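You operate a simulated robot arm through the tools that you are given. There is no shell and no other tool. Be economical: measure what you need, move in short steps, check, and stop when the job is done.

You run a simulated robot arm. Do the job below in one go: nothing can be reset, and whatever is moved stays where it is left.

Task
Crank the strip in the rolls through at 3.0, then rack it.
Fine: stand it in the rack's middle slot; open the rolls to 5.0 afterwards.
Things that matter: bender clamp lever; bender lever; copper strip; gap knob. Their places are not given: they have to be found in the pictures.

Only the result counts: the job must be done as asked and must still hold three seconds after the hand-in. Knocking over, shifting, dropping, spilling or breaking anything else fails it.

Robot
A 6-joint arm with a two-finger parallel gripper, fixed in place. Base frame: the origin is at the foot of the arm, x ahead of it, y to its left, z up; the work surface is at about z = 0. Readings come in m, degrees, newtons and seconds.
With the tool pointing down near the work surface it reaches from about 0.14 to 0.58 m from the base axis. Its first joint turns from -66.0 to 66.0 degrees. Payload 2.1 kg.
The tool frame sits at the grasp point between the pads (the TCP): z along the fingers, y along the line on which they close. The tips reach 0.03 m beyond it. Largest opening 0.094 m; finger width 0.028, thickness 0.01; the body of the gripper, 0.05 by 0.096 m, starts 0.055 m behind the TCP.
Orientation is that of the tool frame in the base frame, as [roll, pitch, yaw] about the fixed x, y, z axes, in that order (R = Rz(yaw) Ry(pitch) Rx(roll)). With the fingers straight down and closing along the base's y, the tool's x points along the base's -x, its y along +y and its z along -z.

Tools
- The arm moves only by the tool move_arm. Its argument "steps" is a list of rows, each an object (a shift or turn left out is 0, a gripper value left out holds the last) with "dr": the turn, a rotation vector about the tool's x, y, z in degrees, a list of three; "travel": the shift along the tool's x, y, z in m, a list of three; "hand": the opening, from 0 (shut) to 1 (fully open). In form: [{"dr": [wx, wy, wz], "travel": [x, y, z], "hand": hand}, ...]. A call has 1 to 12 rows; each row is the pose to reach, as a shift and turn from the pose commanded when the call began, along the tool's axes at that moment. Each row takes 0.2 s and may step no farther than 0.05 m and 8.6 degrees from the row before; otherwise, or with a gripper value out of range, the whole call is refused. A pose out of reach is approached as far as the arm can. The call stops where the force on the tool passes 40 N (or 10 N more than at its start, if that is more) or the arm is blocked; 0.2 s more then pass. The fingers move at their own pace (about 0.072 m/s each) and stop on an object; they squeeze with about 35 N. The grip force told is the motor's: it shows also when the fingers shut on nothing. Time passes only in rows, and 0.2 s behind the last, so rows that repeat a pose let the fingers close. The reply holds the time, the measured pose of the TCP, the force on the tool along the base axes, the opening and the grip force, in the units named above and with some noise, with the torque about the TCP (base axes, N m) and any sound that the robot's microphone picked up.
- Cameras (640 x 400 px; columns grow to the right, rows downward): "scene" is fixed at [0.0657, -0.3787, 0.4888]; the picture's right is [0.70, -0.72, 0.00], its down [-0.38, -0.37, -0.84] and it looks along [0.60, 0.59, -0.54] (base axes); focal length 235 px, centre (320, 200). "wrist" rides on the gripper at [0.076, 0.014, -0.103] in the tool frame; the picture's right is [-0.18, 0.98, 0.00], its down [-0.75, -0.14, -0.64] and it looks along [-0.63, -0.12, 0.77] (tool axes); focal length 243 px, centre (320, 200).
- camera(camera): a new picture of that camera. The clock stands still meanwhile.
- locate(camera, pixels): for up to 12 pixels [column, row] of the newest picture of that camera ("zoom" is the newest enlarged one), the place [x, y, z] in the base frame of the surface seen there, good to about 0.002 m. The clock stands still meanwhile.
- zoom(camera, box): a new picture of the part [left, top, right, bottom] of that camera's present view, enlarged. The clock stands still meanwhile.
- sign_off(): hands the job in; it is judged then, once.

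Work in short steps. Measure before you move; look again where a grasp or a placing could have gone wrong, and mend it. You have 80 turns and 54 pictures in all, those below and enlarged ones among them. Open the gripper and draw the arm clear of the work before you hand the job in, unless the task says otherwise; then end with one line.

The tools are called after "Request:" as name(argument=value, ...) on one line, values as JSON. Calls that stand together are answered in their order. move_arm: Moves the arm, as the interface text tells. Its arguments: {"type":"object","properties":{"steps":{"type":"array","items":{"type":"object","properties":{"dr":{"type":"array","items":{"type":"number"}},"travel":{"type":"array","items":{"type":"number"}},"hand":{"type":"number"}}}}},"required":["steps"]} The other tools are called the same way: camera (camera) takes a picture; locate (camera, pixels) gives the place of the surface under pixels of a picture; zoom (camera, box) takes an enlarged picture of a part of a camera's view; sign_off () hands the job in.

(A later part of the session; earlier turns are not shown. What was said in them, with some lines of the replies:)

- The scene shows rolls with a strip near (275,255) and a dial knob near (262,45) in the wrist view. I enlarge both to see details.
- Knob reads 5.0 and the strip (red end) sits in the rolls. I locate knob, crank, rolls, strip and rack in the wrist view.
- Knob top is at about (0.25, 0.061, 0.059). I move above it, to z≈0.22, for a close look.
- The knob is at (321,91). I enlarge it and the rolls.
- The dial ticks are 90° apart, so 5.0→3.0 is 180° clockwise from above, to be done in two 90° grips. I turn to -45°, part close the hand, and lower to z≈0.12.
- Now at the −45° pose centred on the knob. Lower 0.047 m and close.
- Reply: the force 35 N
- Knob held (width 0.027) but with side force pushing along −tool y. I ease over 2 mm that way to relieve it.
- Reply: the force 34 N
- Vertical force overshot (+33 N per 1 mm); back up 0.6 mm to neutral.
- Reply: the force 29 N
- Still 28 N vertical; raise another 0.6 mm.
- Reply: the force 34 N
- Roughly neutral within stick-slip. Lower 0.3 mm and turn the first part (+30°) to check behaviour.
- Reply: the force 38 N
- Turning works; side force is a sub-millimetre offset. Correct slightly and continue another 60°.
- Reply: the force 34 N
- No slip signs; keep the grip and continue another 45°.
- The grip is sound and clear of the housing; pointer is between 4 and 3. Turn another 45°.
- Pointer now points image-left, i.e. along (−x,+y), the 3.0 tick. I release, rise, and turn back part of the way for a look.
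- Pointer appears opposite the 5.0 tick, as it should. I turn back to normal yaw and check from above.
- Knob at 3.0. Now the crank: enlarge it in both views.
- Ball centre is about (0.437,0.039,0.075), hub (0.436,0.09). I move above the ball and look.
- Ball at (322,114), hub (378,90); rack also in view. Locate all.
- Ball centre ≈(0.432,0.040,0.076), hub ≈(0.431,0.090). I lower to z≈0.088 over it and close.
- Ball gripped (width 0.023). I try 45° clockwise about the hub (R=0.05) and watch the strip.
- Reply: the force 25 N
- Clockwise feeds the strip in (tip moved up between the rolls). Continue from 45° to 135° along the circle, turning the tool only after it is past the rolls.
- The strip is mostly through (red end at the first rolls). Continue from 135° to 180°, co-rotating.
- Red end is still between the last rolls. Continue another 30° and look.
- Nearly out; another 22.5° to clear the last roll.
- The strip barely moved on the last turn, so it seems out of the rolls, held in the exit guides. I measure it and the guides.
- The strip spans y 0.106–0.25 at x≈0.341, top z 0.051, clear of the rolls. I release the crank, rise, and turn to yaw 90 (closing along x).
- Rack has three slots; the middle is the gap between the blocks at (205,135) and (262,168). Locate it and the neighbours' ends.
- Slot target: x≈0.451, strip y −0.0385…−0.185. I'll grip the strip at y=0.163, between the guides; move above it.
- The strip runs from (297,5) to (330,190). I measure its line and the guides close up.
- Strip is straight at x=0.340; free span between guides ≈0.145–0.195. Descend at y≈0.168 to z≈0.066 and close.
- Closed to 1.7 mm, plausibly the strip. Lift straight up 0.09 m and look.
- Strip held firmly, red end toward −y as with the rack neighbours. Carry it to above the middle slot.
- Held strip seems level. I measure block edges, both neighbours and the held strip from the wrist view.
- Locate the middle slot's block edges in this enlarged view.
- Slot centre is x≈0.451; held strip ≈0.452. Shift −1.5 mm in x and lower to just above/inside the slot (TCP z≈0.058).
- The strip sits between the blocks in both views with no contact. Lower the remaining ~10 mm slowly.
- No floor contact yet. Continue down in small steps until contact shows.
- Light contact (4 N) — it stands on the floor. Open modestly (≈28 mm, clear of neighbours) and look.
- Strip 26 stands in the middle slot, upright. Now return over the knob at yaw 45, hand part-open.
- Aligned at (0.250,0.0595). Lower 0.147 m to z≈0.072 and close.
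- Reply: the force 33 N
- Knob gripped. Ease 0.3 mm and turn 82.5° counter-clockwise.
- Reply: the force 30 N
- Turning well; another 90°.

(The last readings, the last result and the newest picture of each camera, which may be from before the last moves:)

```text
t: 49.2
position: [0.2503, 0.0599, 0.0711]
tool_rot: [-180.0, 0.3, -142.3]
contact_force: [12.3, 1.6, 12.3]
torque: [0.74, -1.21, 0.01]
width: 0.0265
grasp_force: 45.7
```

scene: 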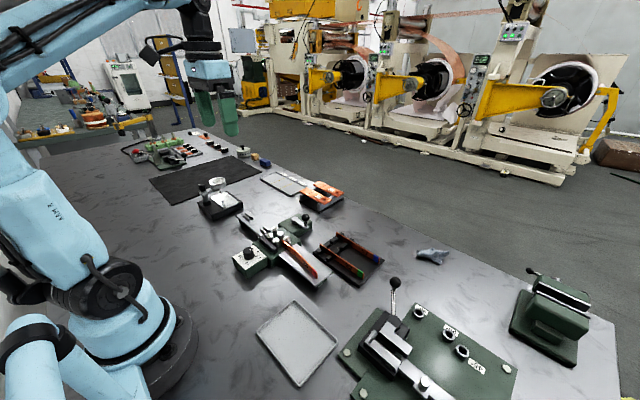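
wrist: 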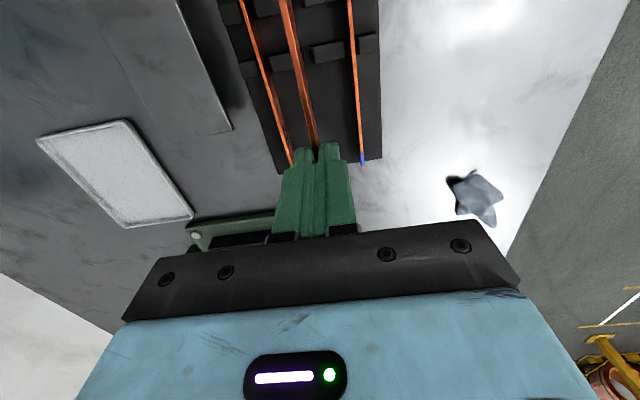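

Last 7.5°, then check the pointer before release.

Request:
move_arm(steps=[{"dr": [0, 0, -4]}, {"dr": [0, 0, -7.5]}, {"dr": [0, 0, -7.5]}, {"dr": [0, 0, -7.5], "hand": 0.45}, {"dr": [0, 0, -7.5], "hand": 0.45}, {"dr": [0, 0, -7.5], "travel": [0, 0, -0.04]}, {"dr": [0, 0, -7.5], "travel": [0, 0, -0.08]}, {"dr": [0, 0, -7.5], "travel": [0, 0, -0.12]}, {"dr": [0, 0, -7.5], "travel": [0, 0, -0.16]}])

Request:
zoom(camera="scene", box=[224, 230, 272, 260])

```text
t: 51.2
position: [0.2507, 0.0607, 0.2305]
tool_rot: [-180.0, 0.0, -135.0]
contact_force: [0.1, 0.3, 0.2]
torque: [-0.03, 0.02, 0.01]
width: 0.0423
grasp_force: 0.1
```

```text
13.33 times, centred on (248, 245) of scene
```

zoom: 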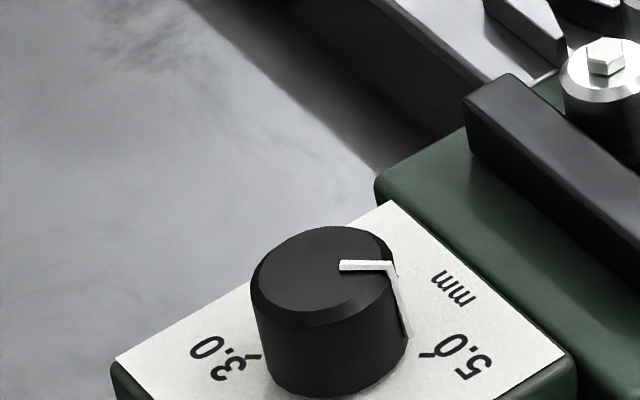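

Pointer is at 5.0. I turn to neutral for a check from above and a final overall view.

Request:
move_arm(steps=[{"dr": [0, 0, 7.5]}, {"dr": [0, 0, 15]}, {"dr": [0, 0, 22.5]}, {"dr": [0, 0, 30]}, {"dr": [0, 0, 37.5]}, {"dr": [0, 0, 45]}, {"dr": [0, 0, 45], "travel": [0, 0, -0.05], "hand": 1.0}, {"dr": [0, 0, 45], "travel": [0, 0, -0.05]}])

Request:
zoom(camera="wrist", box=[280, 50, 376, 130])

Request:
camera(camera="scene")

```text
t: 53.0
position: [0.2504, 0.058, 0.2793]
tool_rot: [-180.0, 0.0, 179.9]
contact_force: [-0.4, 0.3, 1.1]
torque: [0.0, 0.0, -0.02]
width: 0.0939
grasp_force: 0.0
```

```text
5.00 times, centred on (328, 90) of wrist
```

zoom: 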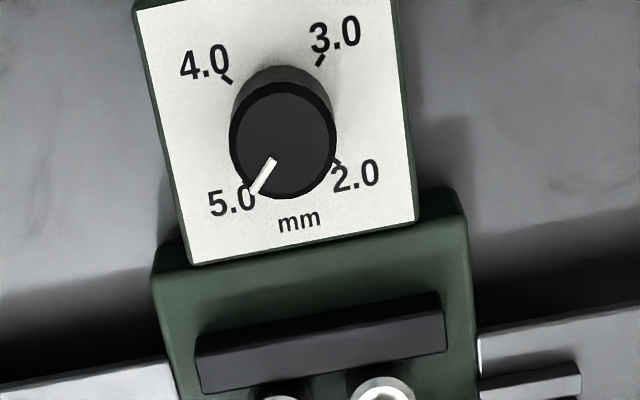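

```text
17 pictures are left
```

scene: 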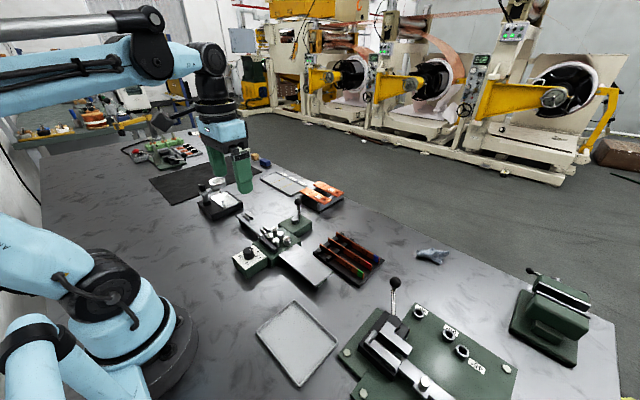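

The knob reads 5.0, the strip stands in the middle slot, nothing else has shifted, and the arm is clear with the hand open. Handing in.

Request:
sign_off()

```text
The job is handed in.
```

I cranked strip 26 through the rolls at 3.0, stood it in the rack's middle slot, and opened the rolls back to 5.0; the job is handed in.
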